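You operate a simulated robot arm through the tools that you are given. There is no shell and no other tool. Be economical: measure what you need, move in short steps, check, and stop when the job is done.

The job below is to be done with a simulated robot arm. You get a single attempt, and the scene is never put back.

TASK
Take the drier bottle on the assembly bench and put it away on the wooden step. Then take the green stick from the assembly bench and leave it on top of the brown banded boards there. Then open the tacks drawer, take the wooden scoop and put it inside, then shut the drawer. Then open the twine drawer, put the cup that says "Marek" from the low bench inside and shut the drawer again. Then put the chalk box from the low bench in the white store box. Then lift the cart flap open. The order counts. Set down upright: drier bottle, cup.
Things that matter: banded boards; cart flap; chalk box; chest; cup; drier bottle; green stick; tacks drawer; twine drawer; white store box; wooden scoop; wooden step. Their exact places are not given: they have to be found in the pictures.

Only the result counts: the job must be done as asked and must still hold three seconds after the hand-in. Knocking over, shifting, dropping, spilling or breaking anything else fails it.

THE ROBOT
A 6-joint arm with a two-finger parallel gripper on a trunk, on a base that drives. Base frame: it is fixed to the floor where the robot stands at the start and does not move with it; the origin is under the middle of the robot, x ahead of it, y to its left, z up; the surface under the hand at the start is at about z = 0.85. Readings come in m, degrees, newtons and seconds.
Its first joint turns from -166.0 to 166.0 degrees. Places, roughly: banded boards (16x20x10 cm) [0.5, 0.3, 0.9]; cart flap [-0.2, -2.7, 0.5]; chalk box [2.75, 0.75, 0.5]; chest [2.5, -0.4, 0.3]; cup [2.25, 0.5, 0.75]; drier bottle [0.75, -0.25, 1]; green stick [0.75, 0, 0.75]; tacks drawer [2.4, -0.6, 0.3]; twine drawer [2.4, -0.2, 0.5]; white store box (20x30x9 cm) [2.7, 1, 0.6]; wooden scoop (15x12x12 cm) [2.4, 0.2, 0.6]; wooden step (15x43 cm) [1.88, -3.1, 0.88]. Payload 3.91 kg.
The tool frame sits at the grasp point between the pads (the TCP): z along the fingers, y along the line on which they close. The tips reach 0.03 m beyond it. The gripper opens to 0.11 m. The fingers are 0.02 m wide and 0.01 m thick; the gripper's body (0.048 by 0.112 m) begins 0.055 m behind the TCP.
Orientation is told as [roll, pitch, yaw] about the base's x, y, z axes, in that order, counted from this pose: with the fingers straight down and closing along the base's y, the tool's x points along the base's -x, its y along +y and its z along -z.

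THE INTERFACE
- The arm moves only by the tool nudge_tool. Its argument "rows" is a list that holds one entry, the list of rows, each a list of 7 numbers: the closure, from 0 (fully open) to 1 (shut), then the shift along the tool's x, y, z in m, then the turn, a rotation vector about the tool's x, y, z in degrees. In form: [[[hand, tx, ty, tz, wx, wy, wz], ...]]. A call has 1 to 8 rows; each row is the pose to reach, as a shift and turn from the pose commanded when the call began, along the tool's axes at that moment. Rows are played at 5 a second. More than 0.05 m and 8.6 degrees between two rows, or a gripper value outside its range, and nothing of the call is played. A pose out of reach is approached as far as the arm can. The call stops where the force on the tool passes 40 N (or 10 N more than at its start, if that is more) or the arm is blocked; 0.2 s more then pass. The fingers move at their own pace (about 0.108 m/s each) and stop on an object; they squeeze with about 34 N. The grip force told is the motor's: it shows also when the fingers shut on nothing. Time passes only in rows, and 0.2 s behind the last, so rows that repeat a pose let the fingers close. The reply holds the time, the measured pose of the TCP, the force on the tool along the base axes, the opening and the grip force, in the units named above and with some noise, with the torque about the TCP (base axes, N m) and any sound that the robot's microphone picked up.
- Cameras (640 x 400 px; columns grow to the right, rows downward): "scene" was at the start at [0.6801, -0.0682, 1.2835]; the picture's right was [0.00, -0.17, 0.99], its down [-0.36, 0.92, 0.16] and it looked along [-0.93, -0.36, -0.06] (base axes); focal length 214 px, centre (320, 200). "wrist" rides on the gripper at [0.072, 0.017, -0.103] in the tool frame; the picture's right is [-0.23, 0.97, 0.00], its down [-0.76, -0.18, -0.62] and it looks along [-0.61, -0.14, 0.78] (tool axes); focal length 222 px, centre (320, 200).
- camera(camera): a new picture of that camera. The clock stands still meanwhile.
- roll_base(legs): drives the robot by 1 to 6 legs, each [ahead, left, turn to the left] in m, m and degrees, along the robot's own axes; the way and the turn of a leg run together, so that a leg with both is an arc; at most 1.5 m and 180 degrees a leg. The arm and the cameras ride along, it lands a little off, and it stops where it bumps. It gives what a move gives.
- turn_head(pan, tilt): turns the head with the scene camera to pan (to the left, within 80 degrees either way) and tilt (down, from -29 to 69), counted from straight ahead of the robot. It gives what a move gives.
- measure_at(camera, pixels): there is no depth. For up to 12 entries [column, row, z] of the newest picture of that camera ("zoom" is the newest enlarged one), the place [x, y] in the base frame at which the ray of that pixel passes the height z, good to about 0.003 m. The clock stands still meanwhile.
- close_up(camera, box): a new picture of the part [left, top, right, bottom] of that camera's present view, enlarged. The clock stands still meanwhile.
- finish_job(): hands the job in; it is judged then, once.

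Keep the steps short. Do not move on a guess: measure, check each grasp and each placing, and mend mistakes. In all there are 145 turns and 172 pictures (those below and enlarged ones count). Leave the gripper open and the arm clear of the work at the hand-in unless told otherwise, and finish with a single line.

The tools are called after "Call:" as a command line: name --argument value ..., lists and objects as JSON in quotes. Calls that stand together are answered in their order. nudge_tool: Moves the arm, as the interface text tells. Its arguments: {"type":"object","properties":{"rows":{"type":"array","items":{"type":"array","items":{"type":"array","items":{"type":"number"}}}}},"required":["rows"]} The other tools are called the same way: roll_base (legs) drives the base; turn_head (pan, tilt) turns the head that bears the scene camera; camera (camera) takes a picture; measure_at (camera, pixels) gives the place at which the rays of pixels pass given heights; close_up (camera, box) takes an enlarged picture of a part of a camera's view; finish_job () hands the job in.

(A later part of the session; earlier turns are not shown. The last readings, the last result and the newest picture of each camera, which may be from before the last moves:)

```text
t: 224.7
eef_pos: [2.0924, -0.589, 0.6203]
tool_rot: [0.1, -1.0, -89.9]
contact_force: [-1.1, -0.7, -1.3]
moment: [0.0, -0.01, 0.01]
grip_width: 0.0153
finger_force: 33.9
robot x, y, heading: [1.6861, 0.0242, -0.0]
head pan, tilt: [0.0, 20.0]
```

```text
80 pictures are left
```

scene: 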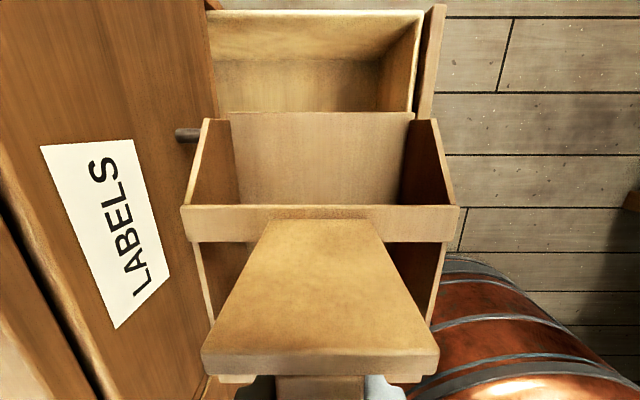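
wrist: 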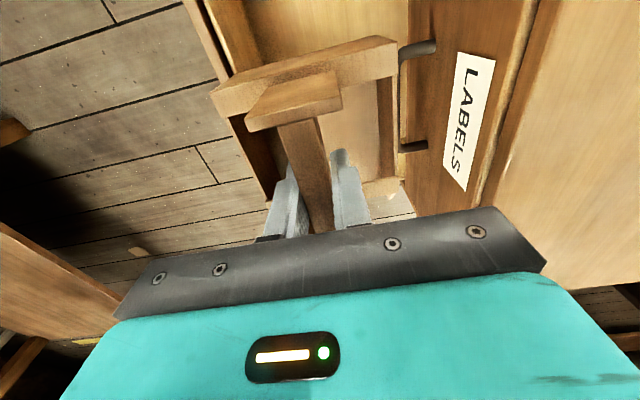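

Call:
measure_at --camera "scene" --pixels '[[203, 120, 0.52], [438, 120, 0.52], [183, 225, 0.58], [458, 225, 0.58], [415, 112, 0.4], [232, 112, 0.52], [412, 112, 0.52], [180, 134, 0.48], [425, 12, 0.4], [436, 8, 0.4]]'

Call:
measure_at --camera "wrist" --pixels '[[212, 92, 0.58], [396, 42, 0.58], [437, 43, 0.48], [230, 73, 0.4], [212, 92, 0.6], [396, 42, 0.6]]'

```text
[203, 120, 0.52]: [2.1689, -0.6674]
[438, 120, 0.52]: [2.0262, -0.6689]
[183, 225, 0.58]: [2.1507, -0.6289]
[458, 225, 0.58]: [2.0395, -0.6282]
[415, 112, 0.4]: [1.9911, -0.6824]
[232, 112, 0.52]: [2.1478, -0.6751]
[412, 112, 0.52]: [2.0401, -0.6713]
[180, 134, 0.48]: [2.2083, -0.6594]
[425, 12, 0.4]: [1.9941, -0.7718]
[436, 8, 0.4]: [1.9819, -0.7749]
```

```text
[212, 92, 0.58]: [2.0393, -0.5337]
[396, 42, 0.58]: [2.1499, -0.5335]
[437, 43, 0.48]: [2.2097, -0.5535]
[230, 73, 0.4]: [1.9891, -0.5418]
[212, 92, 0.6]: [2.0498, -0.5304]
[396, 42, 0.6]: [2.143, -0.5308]
```

I shift 1.4 cm away from the LABELS handle and lower into the drawer.

Call:
nudge_tool --rows '[[[1, 0, -0.014, 0, 0, 0, 0], [1, 0, -0.014, 0.04, 0, 0, 0], [1, 0, -0.014, 0.08, 0, 0, 0], [1, 0, -0.014, 0.12, 0, 0, 0], [1, 0, -0.014, 0.16, 0, 0, 0], [1, 0, -0.014, 0.2, 0, 0, 0], [1, 0, -0.014, 0.23, 0, 0, 0]]]'

Call:
camera --camera "wrist"

Call:
camera --camera "scene"

```text
t: 226.3
eef_pos: [2.0782, -0.5904, 0.389]
tool_rot: [0.2, -1.0, -89.9]
contact_force: [0.3, -0.3, -2.9]
moment: [0.0, -0.01, 0.05]
grip_width: 0.0153
finger_force: 33.9
robot x, y, heading: [1.6847, 0.0258, 0.0]
head pan, tilt: [0.0, 20.0]
```

```text
79 pictures are left
```

wrist: 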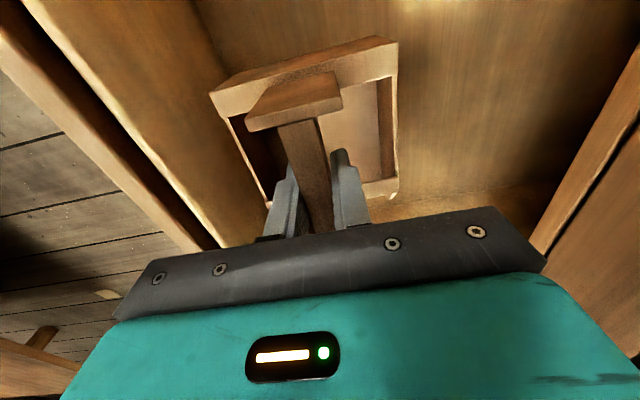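

```text
78 pictures are left
```

scene: 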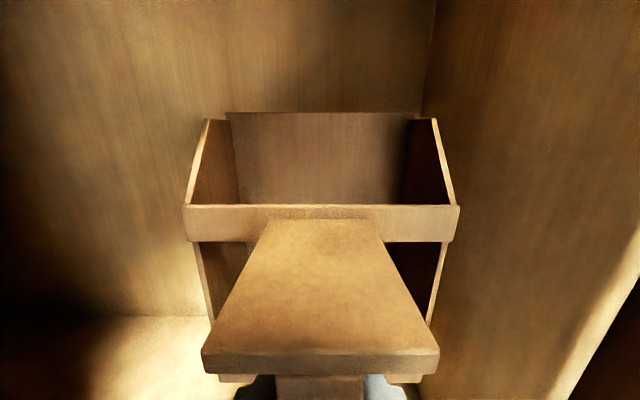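

Inside the drawer. I lower in small steps until the scoop touches the floor of the drawer.

Call:
nudge_tool --rows '[[[1, 0, 0, 0.01, 0, 0, 0], [1, 0, 0, 0.02, 0, 0, 0], [1, 0, 0, 0.028, 0, 0, 0], [1, 0, 0, 0.036, 0, 0, 0]]]'

Call:
nudge_tool --rows '[[[1, 0, 0, 0.004, 0, 0, 0], [1, 0, 0, 0.008, 0, 0, 0], [1, 0, 0, 0.012, 0, 0, 0]]]'

```text
t: 227.3
eef_pos: [2.0786, -0.5924, 0.353]
tool_rot: [0.0, -0.9, -89.8]
contact_force: [0.2, 0.3, -2.5]
moment: [-0.01, 0.01, 0.0]
grip_width: 0.0153
finger_force: 33.9
robot x, y, heading: [1.6887, 0.028, 0.1]
head pan, tilt: [0.0, 20.0]
```

```text
t: 228.1
eef_pos: [2.0781, -0.5931, 0.3429]
tool_rot: [0.2, -1.0, -89.9]
contact_force: [-0.3, 0.1, -2.5]
moment: [0.01, 0.01, -0.03]
grip_width: 0.0157
finger_force: 33.8
robot x, y, heading: [1.6887, 0.0244, -0.1]
head pan, tilt: [0.0, 20.0]
```

Call:
nudge_tool --rows '[[[1, 0, 0, 0.004, 0, 0, 0], [1, 0, 0, 0.008, 0, 0, 0], [1, 0, 0, 0.011, 0, 0, 0]]]'

```text
t: 228.9
eef_pos: [2.0783, -0.592, 0.3313]
tool_rot: [0.2, -0.8, -89.9]
contact_force: [0.1, 1.0, -2.8]
moment: [-0.03, 0.0, 0.02]
grip_width: 0.0154
finger_force: 33.7
robot x, y, heading: [1.6847, 0.0257, -0.1]
head pan, tilt: [0.0, 20.0]
```

Call:
nudge_tool --rows '[[[1, 0, 0, 0.004, 0, 0, 0], [1, 0, 0, 0.008, 0, 0, 0], [1, 0, 0, 0.011, 0, 0, 0], [1, 0, 0, 0.014, 0, 0, 0]]]'

```text
t: 229.9
eef_pos: [2.0789, -0.5926, 0.3174]
tool_rot: [0.2, -0.9, -90.0]
contact_force: [-0.2, -0.2, -2.2]
moment: [0.02, 0.0, 0.01]
grip_width: 0.0154
finger_force: 33.6
robot x, y, heading: [1.6918, 0.0269, -0.1]
head pan, tilt: [0.0, 20.0]
```

Call:
nudge_tool --rows '[[[1, 0, 0, 0.004, 0, 0, 0], [1, 0, 0, 0.008, 0, 0, 0], [1, 0, 0, 0.012, 0, 0, 0], [1, 0, 0, 0.015, 0, 0, 0], [1, 0, 0, 0.018, 0, 0, 0]]]'

Call:
camera --camera "scene"

```text
t: 230.6
eef_pos: [2.0788, -0.5944, 0.3106]
tool_rot: [0.2, -1.1, -89.9]
contact_force: [-0.4, 4.9, 20.4]
moment: [0.27, 0.09, -0.03]
grip_width: 0.0155
finger_force: 33.7
robot x, y, heading: [1.6855, 0.0258, -0.1]
head pan, tilt: [0.0, 20.0]
stopped in row 3: the force on the tool passed its limit at 50 N (the readings are from after the stop); the commanded pose is now the measured one
```

```text
77 pictures are left
```

scene: 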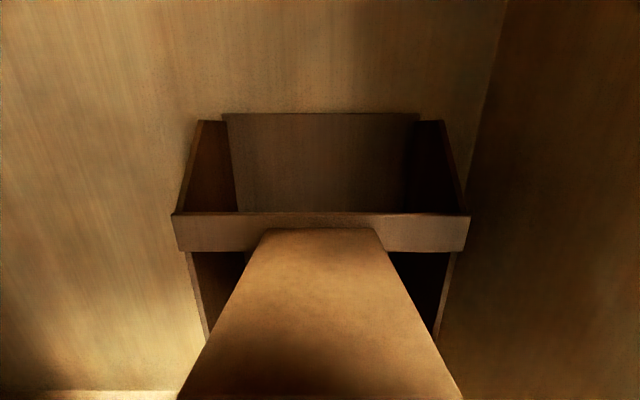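

Touched at z 0.311. I release and rise straight up.

Call:
nudge_tool --rows '[[[0.8, 0, 0, -0.001, 0, 0, 0], [0.6, 0, 0, -0.001, 0, 0, 0], [0.55, 0, 0, -0.001, 0, 0, 0], [0.55, 0, 0, -0.03, 0, 0, 0], [0.55, 0, 0, -0.07, 0, 0, 0], [0.55, 0, 0, -0.115, 0, 0, 0], [0.55, 0, 0, -0.16, 0, 0, 0], [0.55, 0, 0, -0.205, 0, 0, 0]]]'

Call:
camera --camera "scene"

Call:
camera --camera "wrist"

```text
t: 232.4
eef_pos: [2.0771, -0.5898, 0.5146]
tool_rot: [0.1, -1.0, -90.0]
contact_force: [0.4, -0.7, -0.4]
moment: [0.01, -0.03, 0.03]
grip_width: 0.0494
finger_force: 0.1
robot x, y, heading: [1.6931, 0.0266, 0.2]
head pan, tilt: [0.0, 20.0]
```

```text
76 pictures are left
```

scene: 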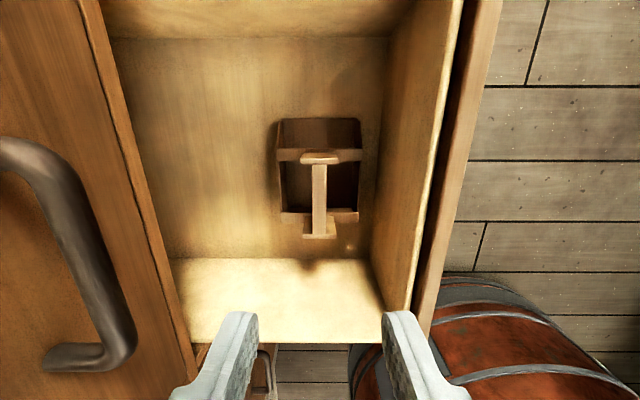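

```text
75 pictures are left
```

wrist: 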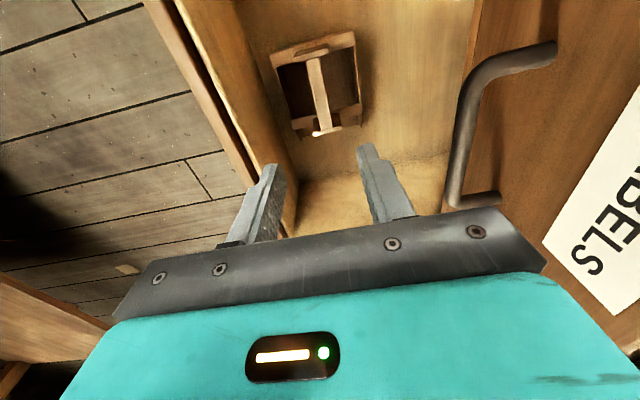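

The scoop lies in the drawer, well below the rim. Now to shut it: closed fingers, 45° tilt, pushing the front plate at y≈-0.495 (beside the handles). First move out in front.

Call:
nudge_tool --rows '[[[0.6, 0.016, -0.04, 0, 0, 0, 0], [0.8, 0.032, -0.08, 0, -7.5, 0, 0], [1, 0.048, -0.12, 0, -15, 0, 0], [1, 0.064, -0.16, 0, -22.5, 0, 0], [1, 0.08, -0.2, 0, -30, 0, 0], [1, 0.095, -0.235, 0, -37.5, 0, 0], [1, 0.095, -0.235, 0, -45, 0, 0]]]'

Call:
camera --camera "wrist"

```text
t: 234.0
eef_pos: [1.8425, -0.4949, 0.512]
tool_rot: [45.3, -1.0, -90.0]
contact_force: [-0.5, 0.4, 0.5]
moment: [-0.04, 0.02, -0.01]
grip_width: 0.0
finger_force: 33.4
robot x, y, heading: [1.6872, 0.0283, -0.1]
head pan, tilt: [0.0, 20.0]
```

```text
74 pictures are left
```

wrist: 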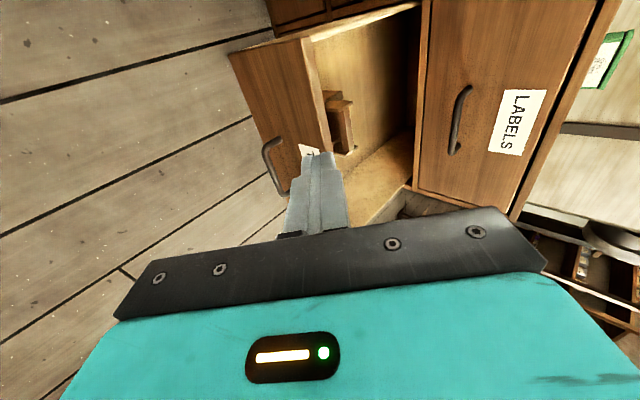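

Call:
nudge_tool --rows '[[[1, 0, -0.03, 0.03, 0, 0, 0], [1, 0, -0.06, 0.06, 0, 0, 0], [1, 0, -0.09, 0.09, 0, 0, 0], [1, 0, -0.12, 0.12, 0, 0, 0], [1, 0, -0.095, 0.145, 0, 0, 0], [1, 0, -0.07, 0.17, 0, 0, 0]]]'

Call:
camera --camera "wrist"

```text
t: 235.4
eef_pos: [1.913, -0.4984, 0.3402]
tool_rot: [45.2, -1.0, -89.9]
contact_force: [0.8, -0.2, -0.7]
moment: [0.02, 0.0, 0.03]
grip_width: 0.0
finger_force: 34.2
robot x, y, heading: [1.6869, 0.022, 0.1]
head pan, tilt: [0.0, 20.0]
```

```text
73 pictures are left
```

wrist: 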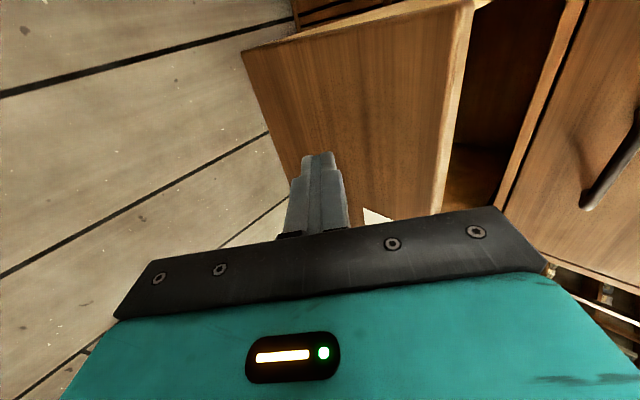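

Fingertips are before the plate. I push slowly in +x.

Call:
nudge_tool --rows '[[[1, 0, 0.012, 0.012, 0, 0, 0], [1, 0, 0.024, 0.024, 0, 0, 0], [1, 0, 0.036, 0.036, 0, 0, 0], [1, 0, 0.05, 0.05, 0, 0, 0], [1, 0, 0.064, 0.064, 0, 0, 0], [1, 0, 0.078, 0.078, 0, 0, 0], [1, 0, 0.092, 0.092, 0, 0, 0], [1, 0, 0.106, 0.106, 0, 0, 0]]]'

Call:
camera --camera "wrist"

```text
t: 237.2
eef_pos: [2.0625, -0.496, 0.3433]
tool_rot: [45.2, -1.0, -89.9]
contact_force: [-1.0, -0.6, 0.1]
moment: [-0.02, 0.02, 0.0]
grip_width: 0.0001
finger_force: 33.7
robot x, y, heading: [1.6919, 0.0248, 0.1]
head pan, tilt: [0.0, 20.0]
```

```text
72 pictures are left
```

wrist: 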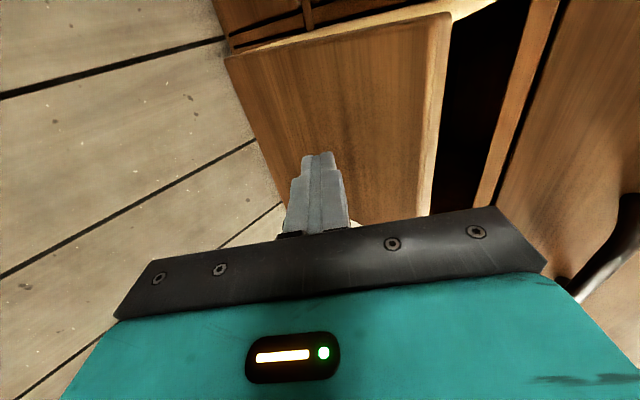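

It slides. I continue to the stop.

Call:
nudge_tool --rows '[[[1, 0, 0.014, 0.014, 0, 0, 0], [1, 0, 0.028, 0.028, 0, 0, 0], [1, 0, 0.042, 0.042, 0, 0, 0], [1, 0, 0.056, 0.056, 0, 0, 0], [1, 0, 0.068, 0.068, 0, 0, 0], [1, 0, 0.078, 0.078, 0, 0, 0], [1, 0, 0.087, 0.087, 0, 0, 0], [1, 0, 0.095, 0.095, 0, 0, 0]]]'

Call:
camera --camera "wrist"

```text
t: 238.9
eef_pos: [2.1809, -0.4984, 0.3439]
tool_rot: [45.0, -0.9, -90.1]
contact_force: [-7.4, 2.5, 5.3]
moment: [0.09, -0.03, 0.12]
grip_width: 0.0001
finger_force: 34.0
robot x, y, heading: [1.6881, 0.0237, 0.0]
head pan, tilt: [0.0, 20.0]
stopped in row 8: the force on the tool passed its limit at 63 N (the readings are from after the stop); the commanded pose is now the measured one
```

```text
71 pictures are left
```

wrist: 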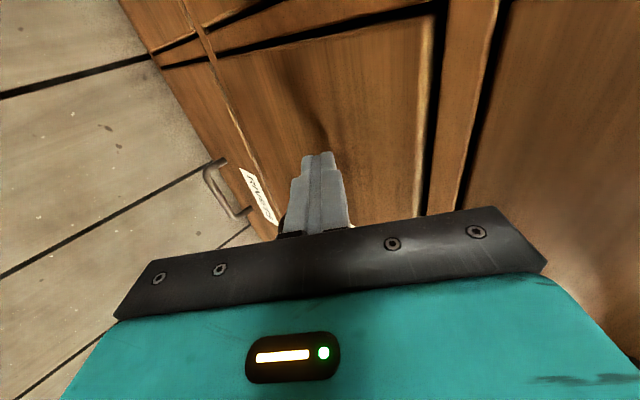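

The TACKS drawer is shut flush. I withdraw and then move the base to about [1.52,0.28] for the TWINE drawer.

Call:
nudge_tool --rows '[[[1, 0, -0.01, -0.02, 0, 0, 0], [1, 0, -0.02, -0.06, 0, 0, 0], [1, 0, -0.02, -0.1, 0, 0, 0], [0.8, 0, -0.01, -0.145, 0, 0, 0], [0.5, 0, 0.01, -0.185, 0, 0, 0], [0.3, 0, 0.04, -0.22, 0, 0, 0]]]'

Call:
roll_base --legs '[[-0.17, 0.26, 0]]'

Call:
camera --camera "wrist"

Call:
camera --camera "scene"

```text
t: 240.3
eef_pos: [2.0521, -0.4957, 0.5277]
tool_rot: [45.0, -0.8, -90.1]
contact_force: [0.5, 0.4, -0.7]
moment: [0.0, 0.03, 0.0]
grip_width: 0.0768
finger_force: 0.0
robot x, y, heading: [1.6902, 0.0246, -0.3]
head pan, tilt: [0.0, 20.0]
```

```text
t: 242.4
eef_pos: [1.8783, -0.2343, 0.5285]
tool_rot: [45.0, -0.9, -90.2]
contact_force: [-0.1, 0.7, 0.3]
moment: [-0.01, -0.04, 0.02]
grip_width: 0.0771
finger_force: 0.1
robot x, y, heading: [1.5179, 0.2875, -0.1]
head pan, tilt: [0.0, 20.0]
```

```text
70 pictures are left
```

wrist: 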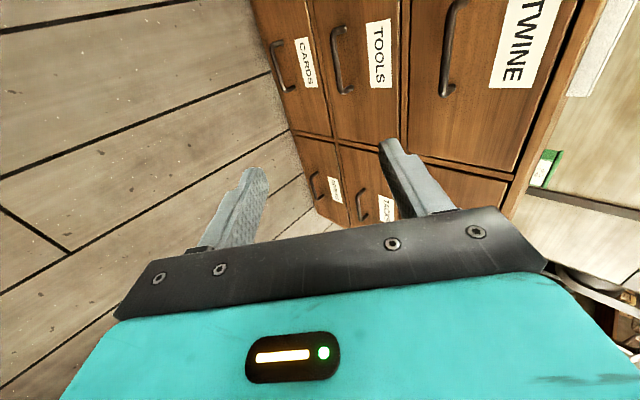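

```text
69 pictures are left
```

scene: 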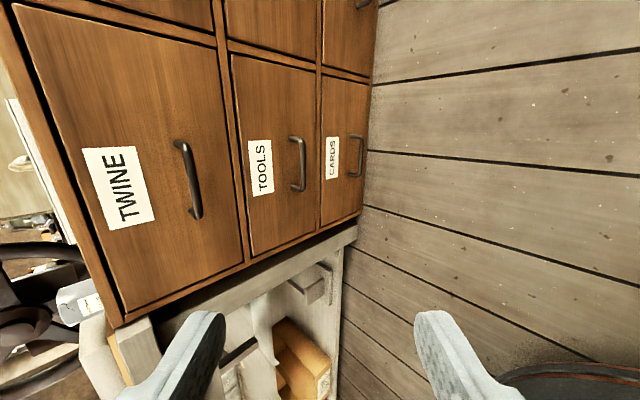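

All drawers look shut. I measure the TWINE bar in both pictures.

Call:
measure_at --camera "scene" --pixels '[[184, 146, 0.48], [198, 216, 0.48], [184, 146, 0.46], [198, 216, 0.46], [184, 146, 0.5], [198, 216, 0.5]]'

Call:
measure_at --camera "wrist" --pixels '[[449, 12, 0.48], [442, 92, 0.48], [449, 12, 0.46], [442, 92, 0.46], [449, 12, 0.5], [442, 92, 0.5]]'

```text
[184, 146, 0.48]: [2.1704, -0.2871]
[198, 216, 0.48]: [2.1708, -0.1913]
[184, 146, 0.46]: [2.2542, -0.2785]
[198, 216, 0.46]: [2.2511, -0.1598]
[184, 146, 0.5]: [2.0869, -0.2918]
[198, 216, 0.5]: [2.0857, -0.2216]
```

```text
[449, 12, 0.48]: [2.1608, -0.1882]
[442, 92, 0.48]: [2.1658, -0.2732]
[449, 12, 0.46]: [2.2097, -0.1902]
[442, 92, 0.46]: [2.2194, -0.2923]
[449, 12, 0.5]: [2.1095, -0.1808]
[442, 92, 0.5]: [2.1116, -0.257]
```

Bar: [2.172,-0.239,0.478]. I go to a pre-grasp 8 cm off along the finger direction.

Call:
nudge_tool --rows '[[[0.4, -0.001, 0.028, 0.027, 0, 0, 0], [0.55, -0.002, 0.057, 0.055, 0, 0, 0], [0.69, -0.003, 0.085, 0.082, 0, 0, 0], [0.69, -0.004, 0.114, 0.109, 0, 0, 0], [0.69, -0.005, 0.142, 0.137, 0, 0, 0], [0.69, -0.005, 0.171, 0.164, 0, 0, 0]]]'

Call:
camera --camera "wrist"

Call:
camera --camera "scene"

```text
t: 243.8
eef_pos: [2.1152, -0.2402, 0.5328]
tool_rot: [45.0, -0.9, -90.3]
contact_force: [-0.3, 0.8, 0.2]
moment: [0.02, -0.01, 0.01]
grip_width: 0.034
finger_force: 0.1
robot x, y, heading: [1.5172, 0.2864, -0.2]
head pan, tilt: [0.0, 20.0]
```

```text
68 pictures are left
```

wrist: 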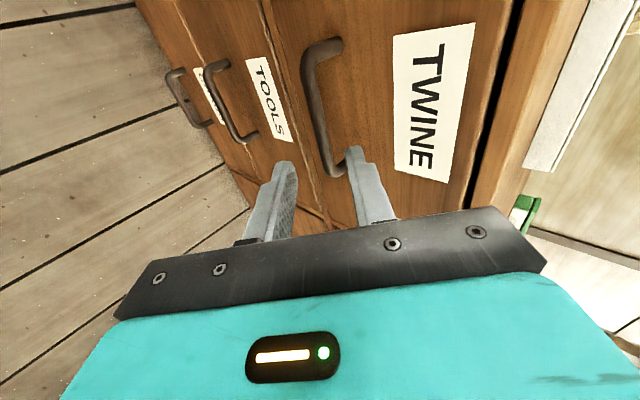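

```text
67 pictures are left
```

scene: 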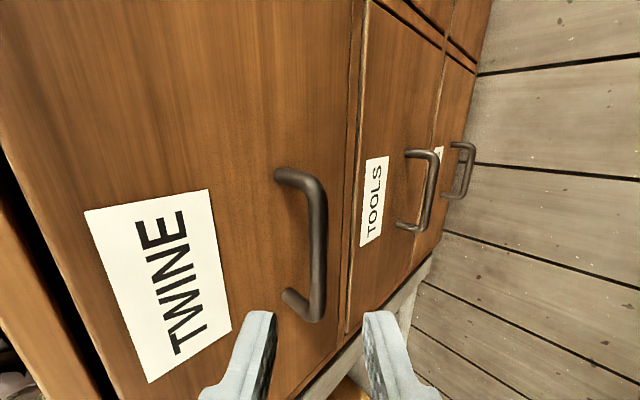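

Call:
measure_at --camera "scene" --pixels '[[319, 240, 0.47], [319, 240, 0.48], [319, 240, 0.49], [318, 310, 0.48], [322, 195, 0.48]]'

Call:
measure_at --camera "wrist" --pixels '[[315, 115, 0.47], [315, 115, 0.48], [315, 115, 0.49], [307, 60, 0.48], [326, 170, 0.48]]'

```text
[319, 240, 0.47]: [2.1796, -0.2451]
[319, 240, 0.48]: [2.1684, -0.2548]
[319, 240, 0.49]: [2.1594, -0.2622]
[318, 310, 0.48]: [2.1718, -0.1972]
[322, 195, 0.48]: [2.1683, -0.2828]
```

```text
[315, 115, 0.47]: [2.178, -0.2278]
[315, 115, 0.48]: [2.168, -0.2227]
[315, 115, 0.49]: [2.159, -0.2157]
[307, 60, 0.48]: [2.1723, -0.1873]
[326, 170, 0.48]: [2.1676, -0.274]
```

Aligned. I advance 7 cm and close on the bar.

Call:
nudge_tool --rows '[[[0.69, 0, -0.006, 0.02, 0, 0, 0], [0.69, 0, -0.006, 0.04, 0, 0, 0], [0.69, 0, -0.006, 0.06, 0, 0, 0], [0.69, 0, -0.006, 0.07, 0, 0, 0], [0.85, 0, -0.003, 0.07, 0, 0, 0], [1, 0, -0.003, 0.07, 0, 0, 0], [1, 0, -0.003, 0.07, 0, 0, 0]]]'

Call:
camera --camera "wrist"

```text
t: 245.4
eef_pos: [2.1614, -0.2413, 0.48]
tool_rot: [45.0, -1.1, -90.2]
contact_force: [0.9, 0.6, 6.3]
moment: [-0.43, -0.02, -0.23]
grip_width: 0.0118
finger_force: 45.2
robot x, y, heading: [1.5167, 0.2874, -0.2]
head pan, tilt: [0.0, 20.0]
```

```text
66 pictures are left
```

wrist: 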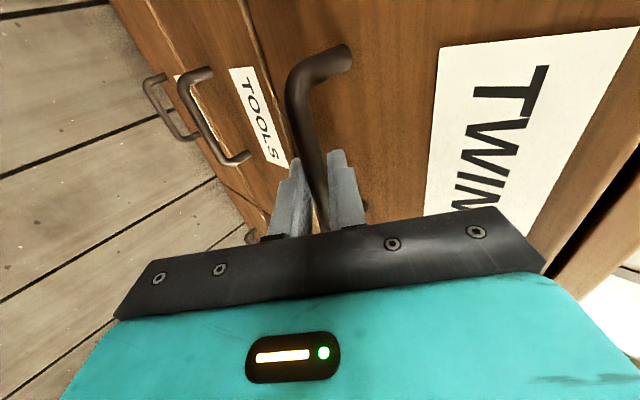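

Gripped. I pull in -x.

Call:
nudge_tool --rows '[[[1, 0, -0.012, -0.012, 0, 0, 0], [1, 0, -0.027, -0.027, 0, 0, 0], [1, 0, -0.042, -0.042, 0, 0, 0], [1, 0, -0.057, -0.057, 0, 0, 0], [1, 0, -0.072, -0.072, 0, 0, 0], [1, 0, -0.087, -0.087, 0, 0, 0], [1, 0, -0.102, -0.102, 0, 0, 0], [1, 0, -0.117, -0.117, 0, 0, 0]]]'

Call:
camera --camera "wrist"

```text
t: 247.2
eef_pos: [1.9968, -0.2405, 0.4805]
tool_rot: [45.0, -1.0, -90.3]
contact_force: [-0.8, -9.3, -29.0]
moment: [-0.52, 0.09, -0.14]
grip_width: 0.0118
finger_force: 45.1
robot x, y, heading: [1.5162, 0.2852, -0.2]
head pan, tilt: [0.0, 20.0]
```

```text
65 pictures are left
```

wrist: 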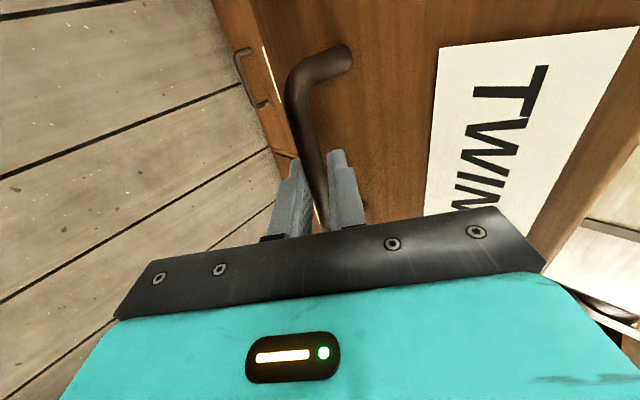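

Open 16.5 cm. I pull 6 cm more, easing 2 mm down.

Call:
nudge_tool --rows '[[[1, 0, -0.004, -0.001, 0, 0, 0], [1, 0, -0.012, -0.009, 0, 0, 0], [1, 0, -0.02, -0.017, 0, 0, 0], [1, 0, -0.028, -0.025, 0, 0, 0], [1, 0, -0.036, -0.033, 0, 0, 0], [1, 0, -0.044, -0.041, 0, 0, 0]]]'

```text
t: 248.4
eef_pos: [1.9507, -0.2413, 0.4803]
tool_rot: [45.2, -1.1, -90.2]
contact_force: [-0.2, 2.9, 10.9]
moment: [-0.15, -0.03, -0.39]
grip_width: 0.0117
finger_force: 45.0
robot x, y, heading: [1.5183, 0.2878, -0.5]
head pan, tilt: [0.0, 20.0]
stopped in row 6: the force on the tool passed its limit at 43 N (the readings are from after the stop); the commanded pose is now the measured one
```

Open by 21 cm, enough for the cup. I release and withdraw up-back.

Call:
nudge_tool --rows '[[[0.75, 0, 0, 0, 0, 0, 0], [0.7, 0, 0, 0, 0, 0, 0], [0.7, 0, 0, -0.02, 0, 0, 0], [0.7, 0, 0, -0.05, 0, 0, 0], [0.7, 0, 0.01, -0.09, 0, 0, 0], [0.5, 0, 0.035, -0.12, 0, 0, 0], [0.3, 0, 0.065, -0.15, 6, 0, 0], [0.1, 0, 0.095, -0.18, 12, 0, 0]]]'

Call:
nudge_tool --rows '[[[0, 0, 0.025, -0.035, 6, 0, 0], [0, 0, 0.05, -0.07, 12, 0, 0], [0, 0, 0.075, -0.105, 18, 0, 0], [0, 0, 0.1, -0.14, 25, 0, 0], [0, 0, 0.125, -0.175, 33, 0, 0]]]'

Call:
turn_head --pan 0 --tilt 0

Call:
camera --camera "scene"

```text
t: 250.2
eef_pos: [1.8887, -0.2378, 0.6776]
tool_rot: [33.1, -1.1, -90.3]
contact_force: [-0.5, 0.3, -1.0]
moment: [0.03, 0.02, 0.01]
grip_width: 0.0989
finger_force: 0.0
robot x, y, heading: [1.5141, 0.2881, -0.4]
head pan, tilt: [0.0, 20.0]
```

```text
t: 251.4
eef_pos: [1.8982, -0.2334, 0.8911]
tool_rot: [0.0, -1.0, -90.4]
contact_force: [0.4, 0.1, 0.2]
moment: [0.01, -0.01, 0.0]
grip_width: 0.1103
finger_force: 0.0
robot x, y, heading: [1.514, 0.2871, -0.1]
head pan, tilt: [0.0, 20.0]
```

```text
t: 252.2
eef_pos: [1.8969, -0.2346, 0.889]
tool_rot: [0.2, -1.0, -90.3]
contact_force: [0.7, 0.3, 0.5]
moment: [-0.01, 0.02, 0.01]
grip_width: 0.1103
finger_force: 0.2
robot x, y, heading: [1.5175, 0.2864, 0.1]
head pan, tilt: [0.0, 0.0]
```

```text
64 pictures are left
```

scene: 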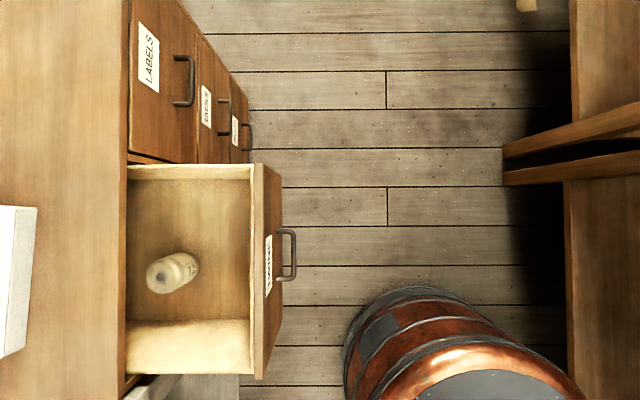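

The TWINE drawer is open; a spool stands in it near (172,272). I'll measure it later when placing; measure now the drawer rim and the spool, then move to the cups.

Call:
measure_at --camera "scene" --pixels '[[130, 180, 0.58], [250, 180, 0.58], [250, 372, 0.58], [250, 180, 0.42], [135, 320, 0.42], [250, 320, 0.42], [165, 278, 0.5], [188, 268, 0.42], [197, 262, 0.42], [278, 255, 0.48]]'

Call:
nudge_tool --rows '[[[0, 0.043, 0.018, -0.012, 0, 0, -8.5], [0, 0.087, 0.037, -0.025, 0, 0, -17], [0, 0.131, 0.056, -0.037, 0, 0, -25.5], [0, 0.175, 0.075, -0.05, 0, 0, -34], [0, 0.218, 0.094, -0.062, 0, 0, -42.5], [0, 0.262, 0.112, -0.075, 0, 0, -51], [0, 0.306, 0.131, -0.087, 0, 0, -59.5], [0, 0.35, 0.15, -0.1, 0, 0, -68]]]'

Call:
nudge_tool --rows '[[[0, 0.015, 0.036, -0.01, 0, 0, -8], [0, 0.03, 0.072, -0.02, 0, 0, -16], [0, 0.045, 0.108, -0.03, 0, 0, -22.3], [0, 0.06, 0.144, -0.03, 0, 0, -22.3], [0, 0.075, 0.18, -0.03, 0, 0, -22.3]]]'

Call:
camera --camera "scene"

Call:
camera --camera "wrist"

```text
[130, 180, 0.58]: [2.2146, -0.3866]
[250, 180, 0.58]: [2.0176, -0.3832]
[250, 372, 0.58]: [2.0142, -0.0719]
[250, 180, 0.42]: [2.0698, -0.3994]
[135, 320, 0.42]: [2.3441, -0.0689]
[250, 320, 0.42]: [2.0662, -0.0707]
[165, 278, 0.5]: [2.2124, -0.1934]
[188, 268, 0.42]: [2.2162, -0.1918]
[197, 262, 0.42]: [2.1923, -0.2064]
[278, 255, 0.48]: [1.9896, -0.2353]
```

```text
t: 254.0
eef_pos: [2.0508, 0.1194, 0.9836]
tool_rot: [-0.8, -0.5, -22.1]
contact_force: [-0.7, -0.9, 0.7]
moment: [-0.02, 0.02, -0.01]
grip_width: 0.11
finger_force: 0.0
robot x, y, heading: [1.5121, 0.2864, -0.0]
head pan, tilt: [0.0, 0.0]
```

```text
t: 255.2
eef_pos: [2.048, 0.3138, 1.0067]
tool_rot: [-1.0, -0.2, -0.1]
contact_force: [0.9, 0.6, 0.0]
moment: [0.02, 0.01, 0.01]
grip_width: 0.1099
finger_force: 0.1
robot x, y, heading: [1.5184, 0.2847, -0.3]
head pan, tilt: [0.0, 0.0]
```

```text
63 pictures are left
```

scene: 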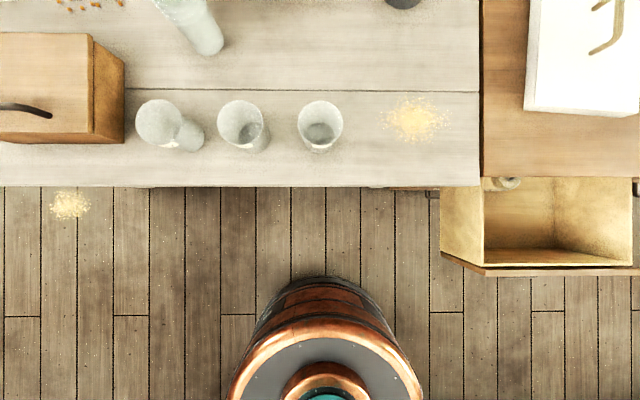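

```text
62 pictures are left
```

wrist: 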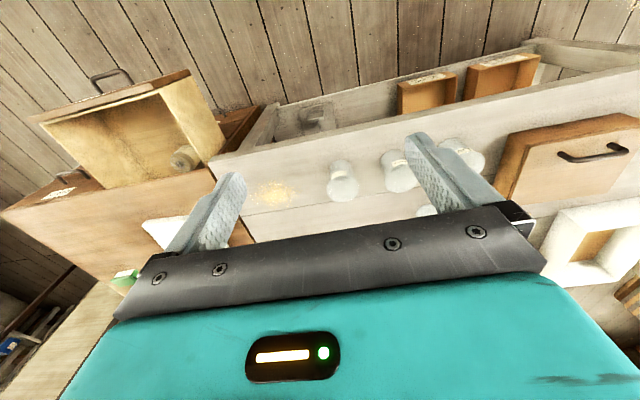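

Four cups. I enlarge to read the names.

Call:
close_up --camera "wrist" --box '[300, 110, 540, 260]'

Call:
close_up --camera "scene" --box '[120, 0, 360, 150]'

```text
2.67 times, centred on (420, 185) of wrist
```

zoom: 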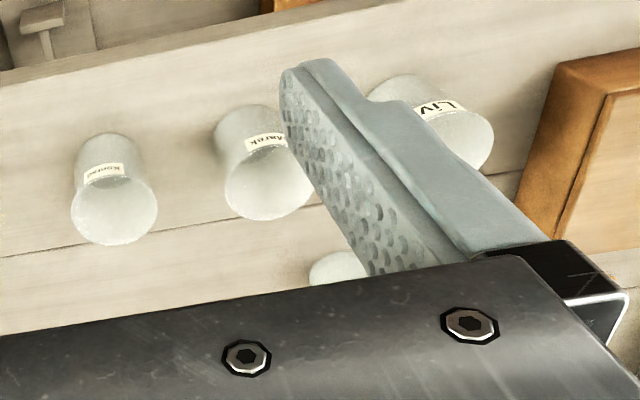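

```text
2.67 times, centred on (240, 75) of scene
```

zoom: 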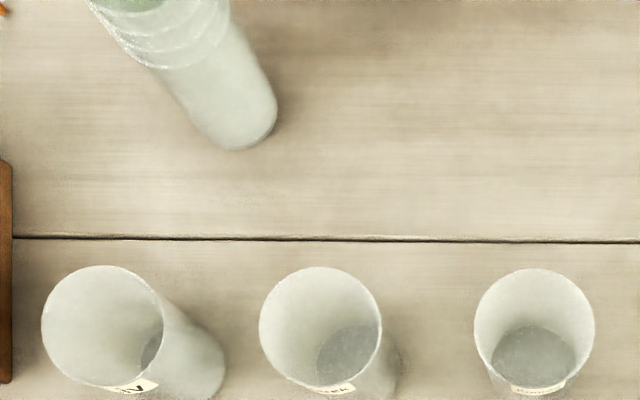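

The middle one seems "Marek". I measure it and move over for a closer look.

Call:
measure_at --camera "scene" --pixels '[[241, 122, 0.7], [241, 122, 0.72], [218, 122, 0.7], [264, 122, 0.7], [320, 121, 0.7], [160, 122, 0.7], [250, 135, 0.6], [125, 100, 0.7]]'

Call:
nudge_tool --rows '[[[0, -0.04, 0, 0, 0, 0, 0], [0, -0.08, 0.02, 0, 0, 0, 0]]]'

Call:
close_up --camera "wrist" --box '[260, 60, 500, 210]'

```text
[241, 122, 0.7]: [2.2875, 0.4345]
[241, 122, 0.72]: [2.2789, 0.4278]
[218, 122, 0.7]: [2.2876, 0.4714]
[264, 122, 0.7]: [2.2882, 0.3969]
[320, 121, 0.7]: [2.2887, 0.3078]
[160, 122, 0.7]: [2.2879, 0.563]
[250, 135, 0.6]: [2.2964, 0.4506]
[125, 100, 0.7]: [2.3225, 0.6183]
```

```text
t: 255.8
eef_pos: [2.1308, 0.3331, 1.0096]
tool_rot: [-0.9, -0.2, 0.0]
contact_force: [-1.3, -0.3, 1.1]
moment: [-0.01, -0.04, 0.0]
grip_width: 0.1102
finger_force: 0.0
robot x, y, heading: [1.5141, 0.2899, -0.1]
head pan, tilt: [0.0, 0.0]
```

```text
2.67 times, centred on (380, 135) of wrist
```

zoom: 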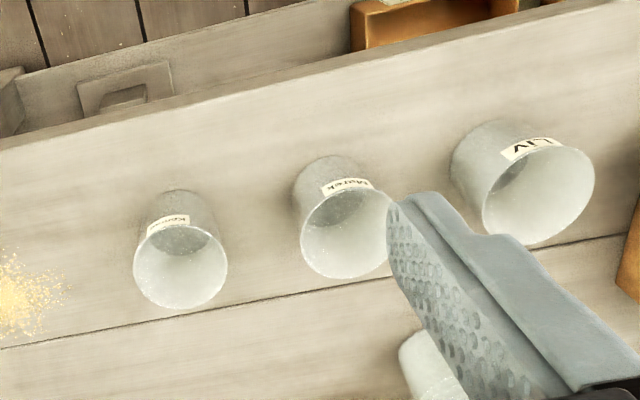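

"Marek" is the middle cup. I triangulate its rim, then turn the hand 90° above it.

Call:
camera --camera "scene"

Call:
measure_at --camera "wrist" --pixels '[[390, 147.5, 0.68], [390, 147.5, 0.7], [390, 147.5, 0.72], [378, 127, 0.6]]'

```text
58 pictures are left
```

scene: 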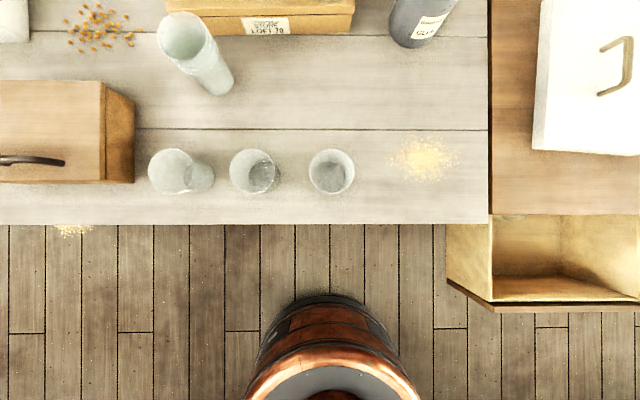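

```text
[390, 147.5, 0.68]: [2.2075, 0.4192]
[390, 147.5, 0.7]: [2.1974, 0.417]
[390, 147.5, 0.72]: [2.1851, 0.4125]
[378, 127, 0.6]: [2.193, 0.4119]
```

Call:
measure_at --camera "scene" --pixels '[[253, 171, 0.68], [253, 171, 0.7], [253, 171, 0.72], [230, 171, 0.7], [276, 171, 0.7], [264, 178, 0.6]]'

Call:
measure_at --camera "zoom" --pixels '[[347, 233, 0.68], [347, 233, 0.7], [347, 233, 0.72], [330, 165, 0.6]]'

```text
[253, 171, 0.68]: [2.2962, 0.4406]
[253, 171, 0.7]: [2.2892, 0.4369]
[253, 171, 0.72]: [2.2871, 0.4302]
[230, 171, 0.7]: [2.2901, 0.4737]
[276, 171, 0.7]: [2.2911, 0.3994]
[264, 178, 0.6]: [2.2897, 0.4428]
```

```text
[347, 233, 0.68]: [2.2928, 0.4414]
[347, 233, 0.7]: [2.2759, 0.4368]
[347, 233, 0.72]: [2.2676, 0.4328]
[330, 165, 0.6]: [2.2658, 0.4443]
```

Rim centre [2.293,0.44], z≈0.685, 74 mm wide. Turn and go above.

Call:
nudge_tool --rows '[[[0, -0.02, 0.013, 0, 0, 0, 8.5], [0, -0.04, 0.027, 0, 0, 0, 17], [0, -0.06, 0.04, 0, 0, 0, 25.5], [0, -0.08, 0.053, 0, 0, 0, 34], [0, -0.1, 0.067, 0, 0, 0, 42.5], [0, -0.12, 0.08, 0.03, 0, 0, 51], [0, -0.14, 0.093, 0.06, 0, 0, 59.5], [0, -0.161, 0.107, 0.09, 0, 0, 68]]]'

Call:
nudge_tool --rows '[[[0, 0, 0, 0.03, 0, 0, 8], [0, 0, 0, 0.06, 0, 0, 16], [0, 0, 0, 0.09, 0, 0, 22]]]'

Call:
camera --camera "wrist"

Call:
turn_head --pan 0 --tilt 25

Call:
camera --camera "scene"

```text
t: 257.6
eef_pos: [2.2904, 0.4398, 0.9199]
tool_rot: [-0.1, -1.0, -68.1]
contact_force: [-0.3, 0.6, 0.8]
moment: [-0.01, -0.03, 0.01]
grip_width: 0.1102
finger_force: 0.0
robot x, y, heading: [1.5155, 0.2844, -0.1]
head pan, tilt: [0.0, 0.0]
```

```text
t: 258.4
eef_pos: [2.2888, 0.4368, 0.8291]
tool_rot: [0.2, -1.0, -90.1]
contact_force: [-0.1, 0.4, 0.7]
moment: [0.0, -0.02, 0.03]
grip_width: 0.1101
finger_force: 0.1
robot x, y, heading: [1.5187, 0.2868, -0.1]
head pan, tilt: [0.0, 0.0]
```

```text
57 pictures are left
```

wrist: 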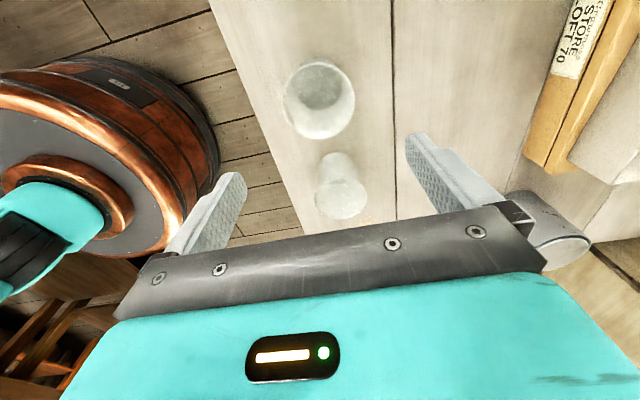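

```text
t: 259.3
eef_pos: [2.2894, 0.4379, 0.8275]
tool_rot: [0.2, -1.0, -89.9]
contact_force: [0.6, -1.5, -0.2]
moment: [0.02, 0.03, -0.01]
grip_width: 0.1096
finger_force: 0.1
robot x, y, heading: [1.517, 0.2885, -0.3]
head pan, tilt: [0.0, 25.0]
```

```text
56 pictures are left
```

scene: 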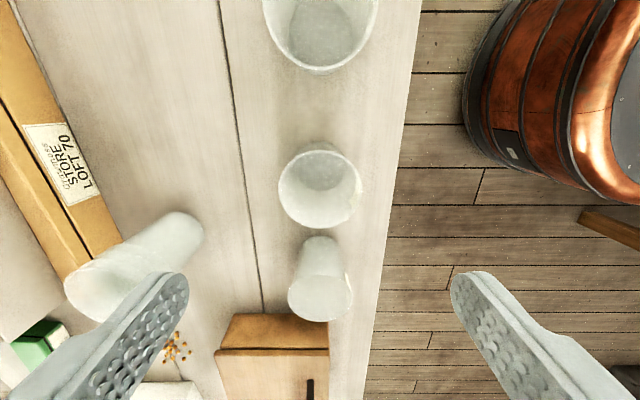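

Call:
measure_at --camera "scene" --pixels '[[320, 188, 0.685], [279, 188, 0.685], [361, 188, 0.685], [320, 298, 0.685]]'

Call:
measure_at --camera "wrist" --pixels '[[319, 102, 0.685], [341, 198, 0.685], [319, 85, 0.6]]'

```text
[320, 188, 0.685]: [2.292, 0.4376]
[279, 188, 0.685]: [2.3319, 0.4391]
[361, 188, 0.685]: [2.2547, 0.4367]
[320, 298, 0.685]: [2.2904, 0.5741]
```

```text
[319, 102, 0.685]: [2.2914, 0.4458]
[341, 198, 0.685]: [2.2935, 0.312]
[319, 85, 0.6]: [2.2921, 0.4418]
```

Centred. Down to z 0.657 and close.

Call:
nudge_tool --rows '[[[0, 0.002, 0.003, 0.045, 0, 0, 0], [0, 0.002, 0.003, 0.09, 0, 0, 0], [0, 0.002, 0.003, 0.13, 0, 0, 0], [0, 0.002, 0.003, 0.155, 0, 0, 0], [0, 0.002, 0.003, 0.171, 0, 0, 0], [0.5, 0.002, 0.003, 0.171, 0, 0, 0], [1, 0.002, 0.003, 0.171, 0, 0, 0], [1, 0.002, 0.003, 0.171, 0, 0, 0]]]'

Call:
camera --camera "scene"

```text
t: 261.1
eef_pos: [2.2937, 0.4366, 0.6544]
tool_rot: [0.1, -1.0, -90.1]
contact_force: [0.1, -0.8, 0.5]
moment: [0.0, -0.02, -0.02]
grip_width: 0.0753
finger_force: 34.0
robot x, y, heading: [1.5176, 0.286, -0.2]
head pan, tilt: [0.0, 25.0]
```

```text
55 pictures are left
```

scene: 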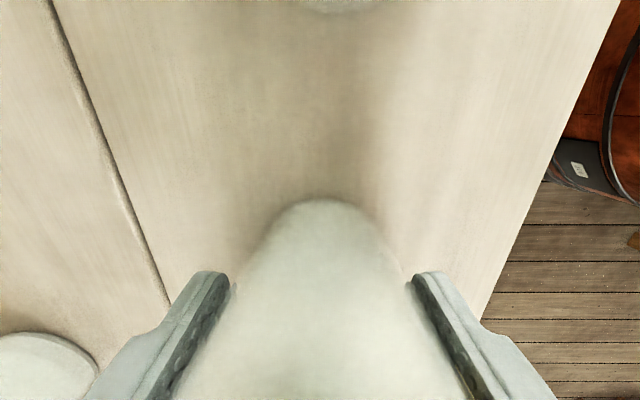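

Held. I lift 22 cm and check.

Call:
nudge_tool --rows '[[[1, 0, 0, -0.03, 0, 0, 0], [1, 0, 0, -0.07, 0, 0, 0], [1, 0, 0, -0.11, 0, 0, 0], [1, 0, 0, -0.15, 0, 0, 0], [1, 0, 0, -0.19, 0, 0, 0], [1, 0, 0, -0.22, 0, 0, 0]]]'

Call:
nudge_tool --rows '[[[1, -0.045, -0.012, 0, 0, 0, 0], [1, -0.09, -0.024, 0, 0, 0, 0], [1, -0.135, -0.036, 0, 0, 0, 0], [1, -0.18, -0.048, 0, 0, 0, 0], [1, -0.225, -0.06, 0, 0, 0, 0], [1, -0.27, -0.072, 0, 0, 0, 0], [1, -0.315, -0.084, 0, 0, 0, 0], [1, -0.36, -0.096, 0, 0, 0, 0]]]'

Call:
camera --camera "wrist"

```text
t: 262.5
eef_pos: [2.2918, 0.4396, 0.8767]
tool_rot: [0.0, -1.2, -90.0]
contact_force: [-0.8, -0.4, -0.2]
moment: [0.03, 0.0, -0.01]
grip_width: 0.0756
finger_force: 34.3
robot x, y, heading: [1.5167, 0.2875, -0.1]
head pan, tilt: [0.0, 25.0]
```

```text
t: 264.3
eef_pos: [2.1942, 0.0791, 0.8829]
tool_rot: [0.1, -0.9, -89.9]
contact_force: [-0.6, 0.0, 0.4]
moment: [-0.02, -0.01, 0.03]
grip_width: 0.075
finger_force: 33.7
robot x, y, heading: [1.5166, 0.2858, -0.3]
head pan, tilt: [0.0, 25.0]
```

```text
54 pictures are left
```

wrist: 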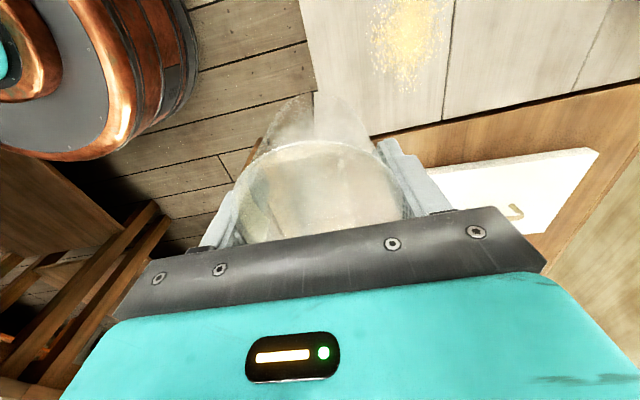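

Call:
nudge_tool --rows '[[[1, -0.048, -0.0115, 0, 0, 0, 0], [1, -0.096, -0.023, 0, 0, 0, 0], [1, -0.144, -0.0345, 0, 0, 0, 0], [1, -0.192, -0.046, 0, 0, 0, 0], [1, -0.24, -0.0575, 0, 0, 0, 0], [1, -0.288, -0.069, 0, 0, 0, 0], [1, -0.336, -0.0805, 0, 0, 0, 0], [1, -0.384, -0.092, 0, 0, 0, 0]]]'

Call:
turn_head --pan 0 --tilt 30

Call:
camera --camera "scene"

Call:
camera --camera "wrist"

```text
t: 266.1
eef_pos: [2.1073, -0.3038, 0.8923]
tool_rot: [0.1, -1.1, -90.0]
contact_force: [0.2, -0.2, 0.4]
moment: [-0.03, -0.01, 0.0]
grip_width: 0.0752
finger_force: 33.7
robot x, y, heading: [1.5126, 0.2915, -0.4]
head pan, tilt: [0.0, 25.0]
```

```text
t: 266.8
eef_pos: [2.1072, -0.3037, 0.8912]
tool_rot: [0.2, -1.1, -90.0]
contact_force: [0.4, 0.4, -0.2]
moment: [-0.02, -0.01, -0.01]
grip_width: 0.0752
finger_force: 33.6
robot x, y, heading: [1.5132, 0.2879, -0.3]
head pan, tilt: [0.0, 30.0]
```

```text
53 pictures are left
```

scene: 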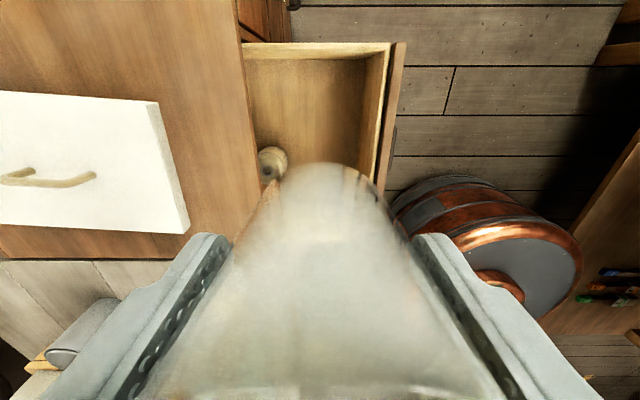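

```text
52 pictures are left
```

wrist: 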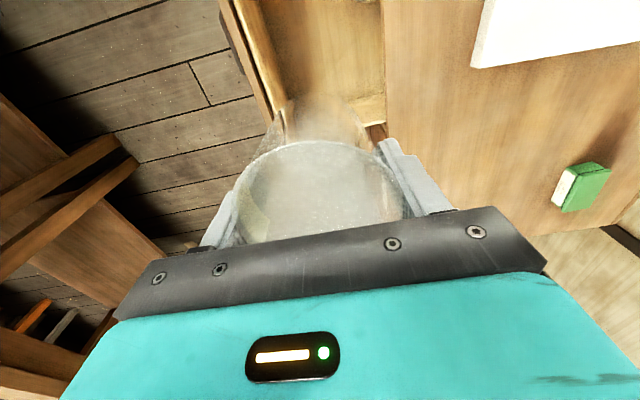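

Call:
measure_at --camera "scene" --pixels '[[388, 43, 0.58], [245, 45, 0.58], [376, 90, 0.58], [268, 165, 0.5], [285, 160, 0.43], [285, 160, 0.5], [252, 130, 0.6]]'

Call:
measure_at --camera "wrist" --pixels '[[285, 95, 0.58], [385, 60, 0.6], [272, 70, 0.58], [385, 122, 0.58]]'

```text
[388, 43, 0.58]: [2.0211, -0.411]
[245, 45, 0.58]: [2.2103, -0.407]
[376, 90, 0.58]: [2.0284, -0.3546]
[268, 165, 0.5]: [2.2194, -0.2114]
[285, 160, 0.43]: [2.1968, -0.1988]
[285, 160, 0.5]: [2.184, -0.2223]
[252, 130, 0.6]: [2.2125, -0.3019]
```

```text
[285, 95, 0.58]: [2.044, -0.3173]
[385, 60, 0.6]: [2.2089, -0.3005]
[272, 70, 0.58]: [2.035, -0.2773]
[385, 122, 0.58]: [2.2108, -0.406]
```

The spot is free (spool edge at y -0.22). I shift to [2.117,-0.312] and lower.

Call:
nudge_tool --rows '[[[1, -0.008, 0.01, 0.02, 0, 0, 0], [1, -0.008, 0.01, 0.065, 0, 0, 0], [1, -0.008, 0.01, 0.11, 0, 0, 0], [1, -0.008, 0.01, 0.155, 0, 0, 0], [1, -0.008, 0.01, 0.2, 0, 0, 0], [1, -0.008, 0.01, 0.245, 0, 0, 0], [1, -0.008, 0.01, 0.29, 0, 0, 0], [1, -0.008, 0.01, 0.33, 0, 0, 0]]]'

Call:
camera --camera "wrist"

```text
t: 268.6
eef_pos: [2.1146, -0.3185, 0.5621]
tool_rot: [0.2, -1.1, -90.0]
contact_force: [-0.2, -0.4, 1.0]
moment: [-0.01, -0.03, 0.0]
grip_width: 0.0753
finger_force: 34.4
robot x, y, heading: [1.5142, 0.2867, -0.2]
head pan, tilt: [0.0, 30.0]
```

```text
51 pictures are left
```

wrist: 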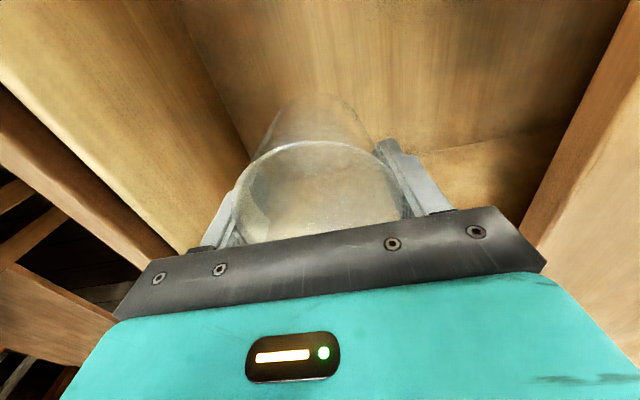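

Going in. I lower further in small steps until contact.

Call:
nudge_tool --rows '[[[1, 0, 0, 0.025, 0, 0, 0], [1, 0, 0, 0.05, 0, 0, 0], [1, 0, 0, 0.065, 0, 0, 0], [1, 0, 0, 0.075, 0, 0, 0], [1, 0, 0, 0.081, 0, 0, 0], [1, 0, 0, 0.086, 0, 0, 0]]]'

Call:
nudge_tool --rows '[[[1, 0, 0, 0.004, 0, 0, 0], [1, 0, 0, 0.008, 0, 0, 0], [1, 0, 0, 0.012, 0, 0, 0], [1, 0, 0, 0.016, 0, 0, 0]]]'

```text
t: 269.2
eef_pos: [2.1189, -0.3168, 0.5134]
tool_rot: [0.4, -1.3, -89.8]
contact_force: [1.4, 10.0, 8.5]
moment: [-1.29, 0.36, -0.26]
grip_width: 0.0756
finger_force: 34.1
robot x, y, heading: [1.5161, 0.2908, -0.2]
head pan, tilt: [0.0, 30.0]
stopped in row 3: the force on the tool passed its limit at 53 N (the readings are from after the stop); the commanded pose is now the measured one
```

```text
t: 269.8
eef_pos: [2.1205, -0.3169, 0.5101]
tool_rot: [0.5, -1.5, -89.6]
contact_force: [0.0, 12.5, 17.0]
moment: [-2.17, 0.6, -0.38]
grip_width: 0.0753
finger_force: 34.1
robot x, y, heading: [1.5172, 0.2886, 0.2]
head pan, tilt: [0.0, 30.0]
stopped in row 2: the force on the tool passed its limit at 52 N (the readings are from after the stop); the commanded pose is now the measured one
```

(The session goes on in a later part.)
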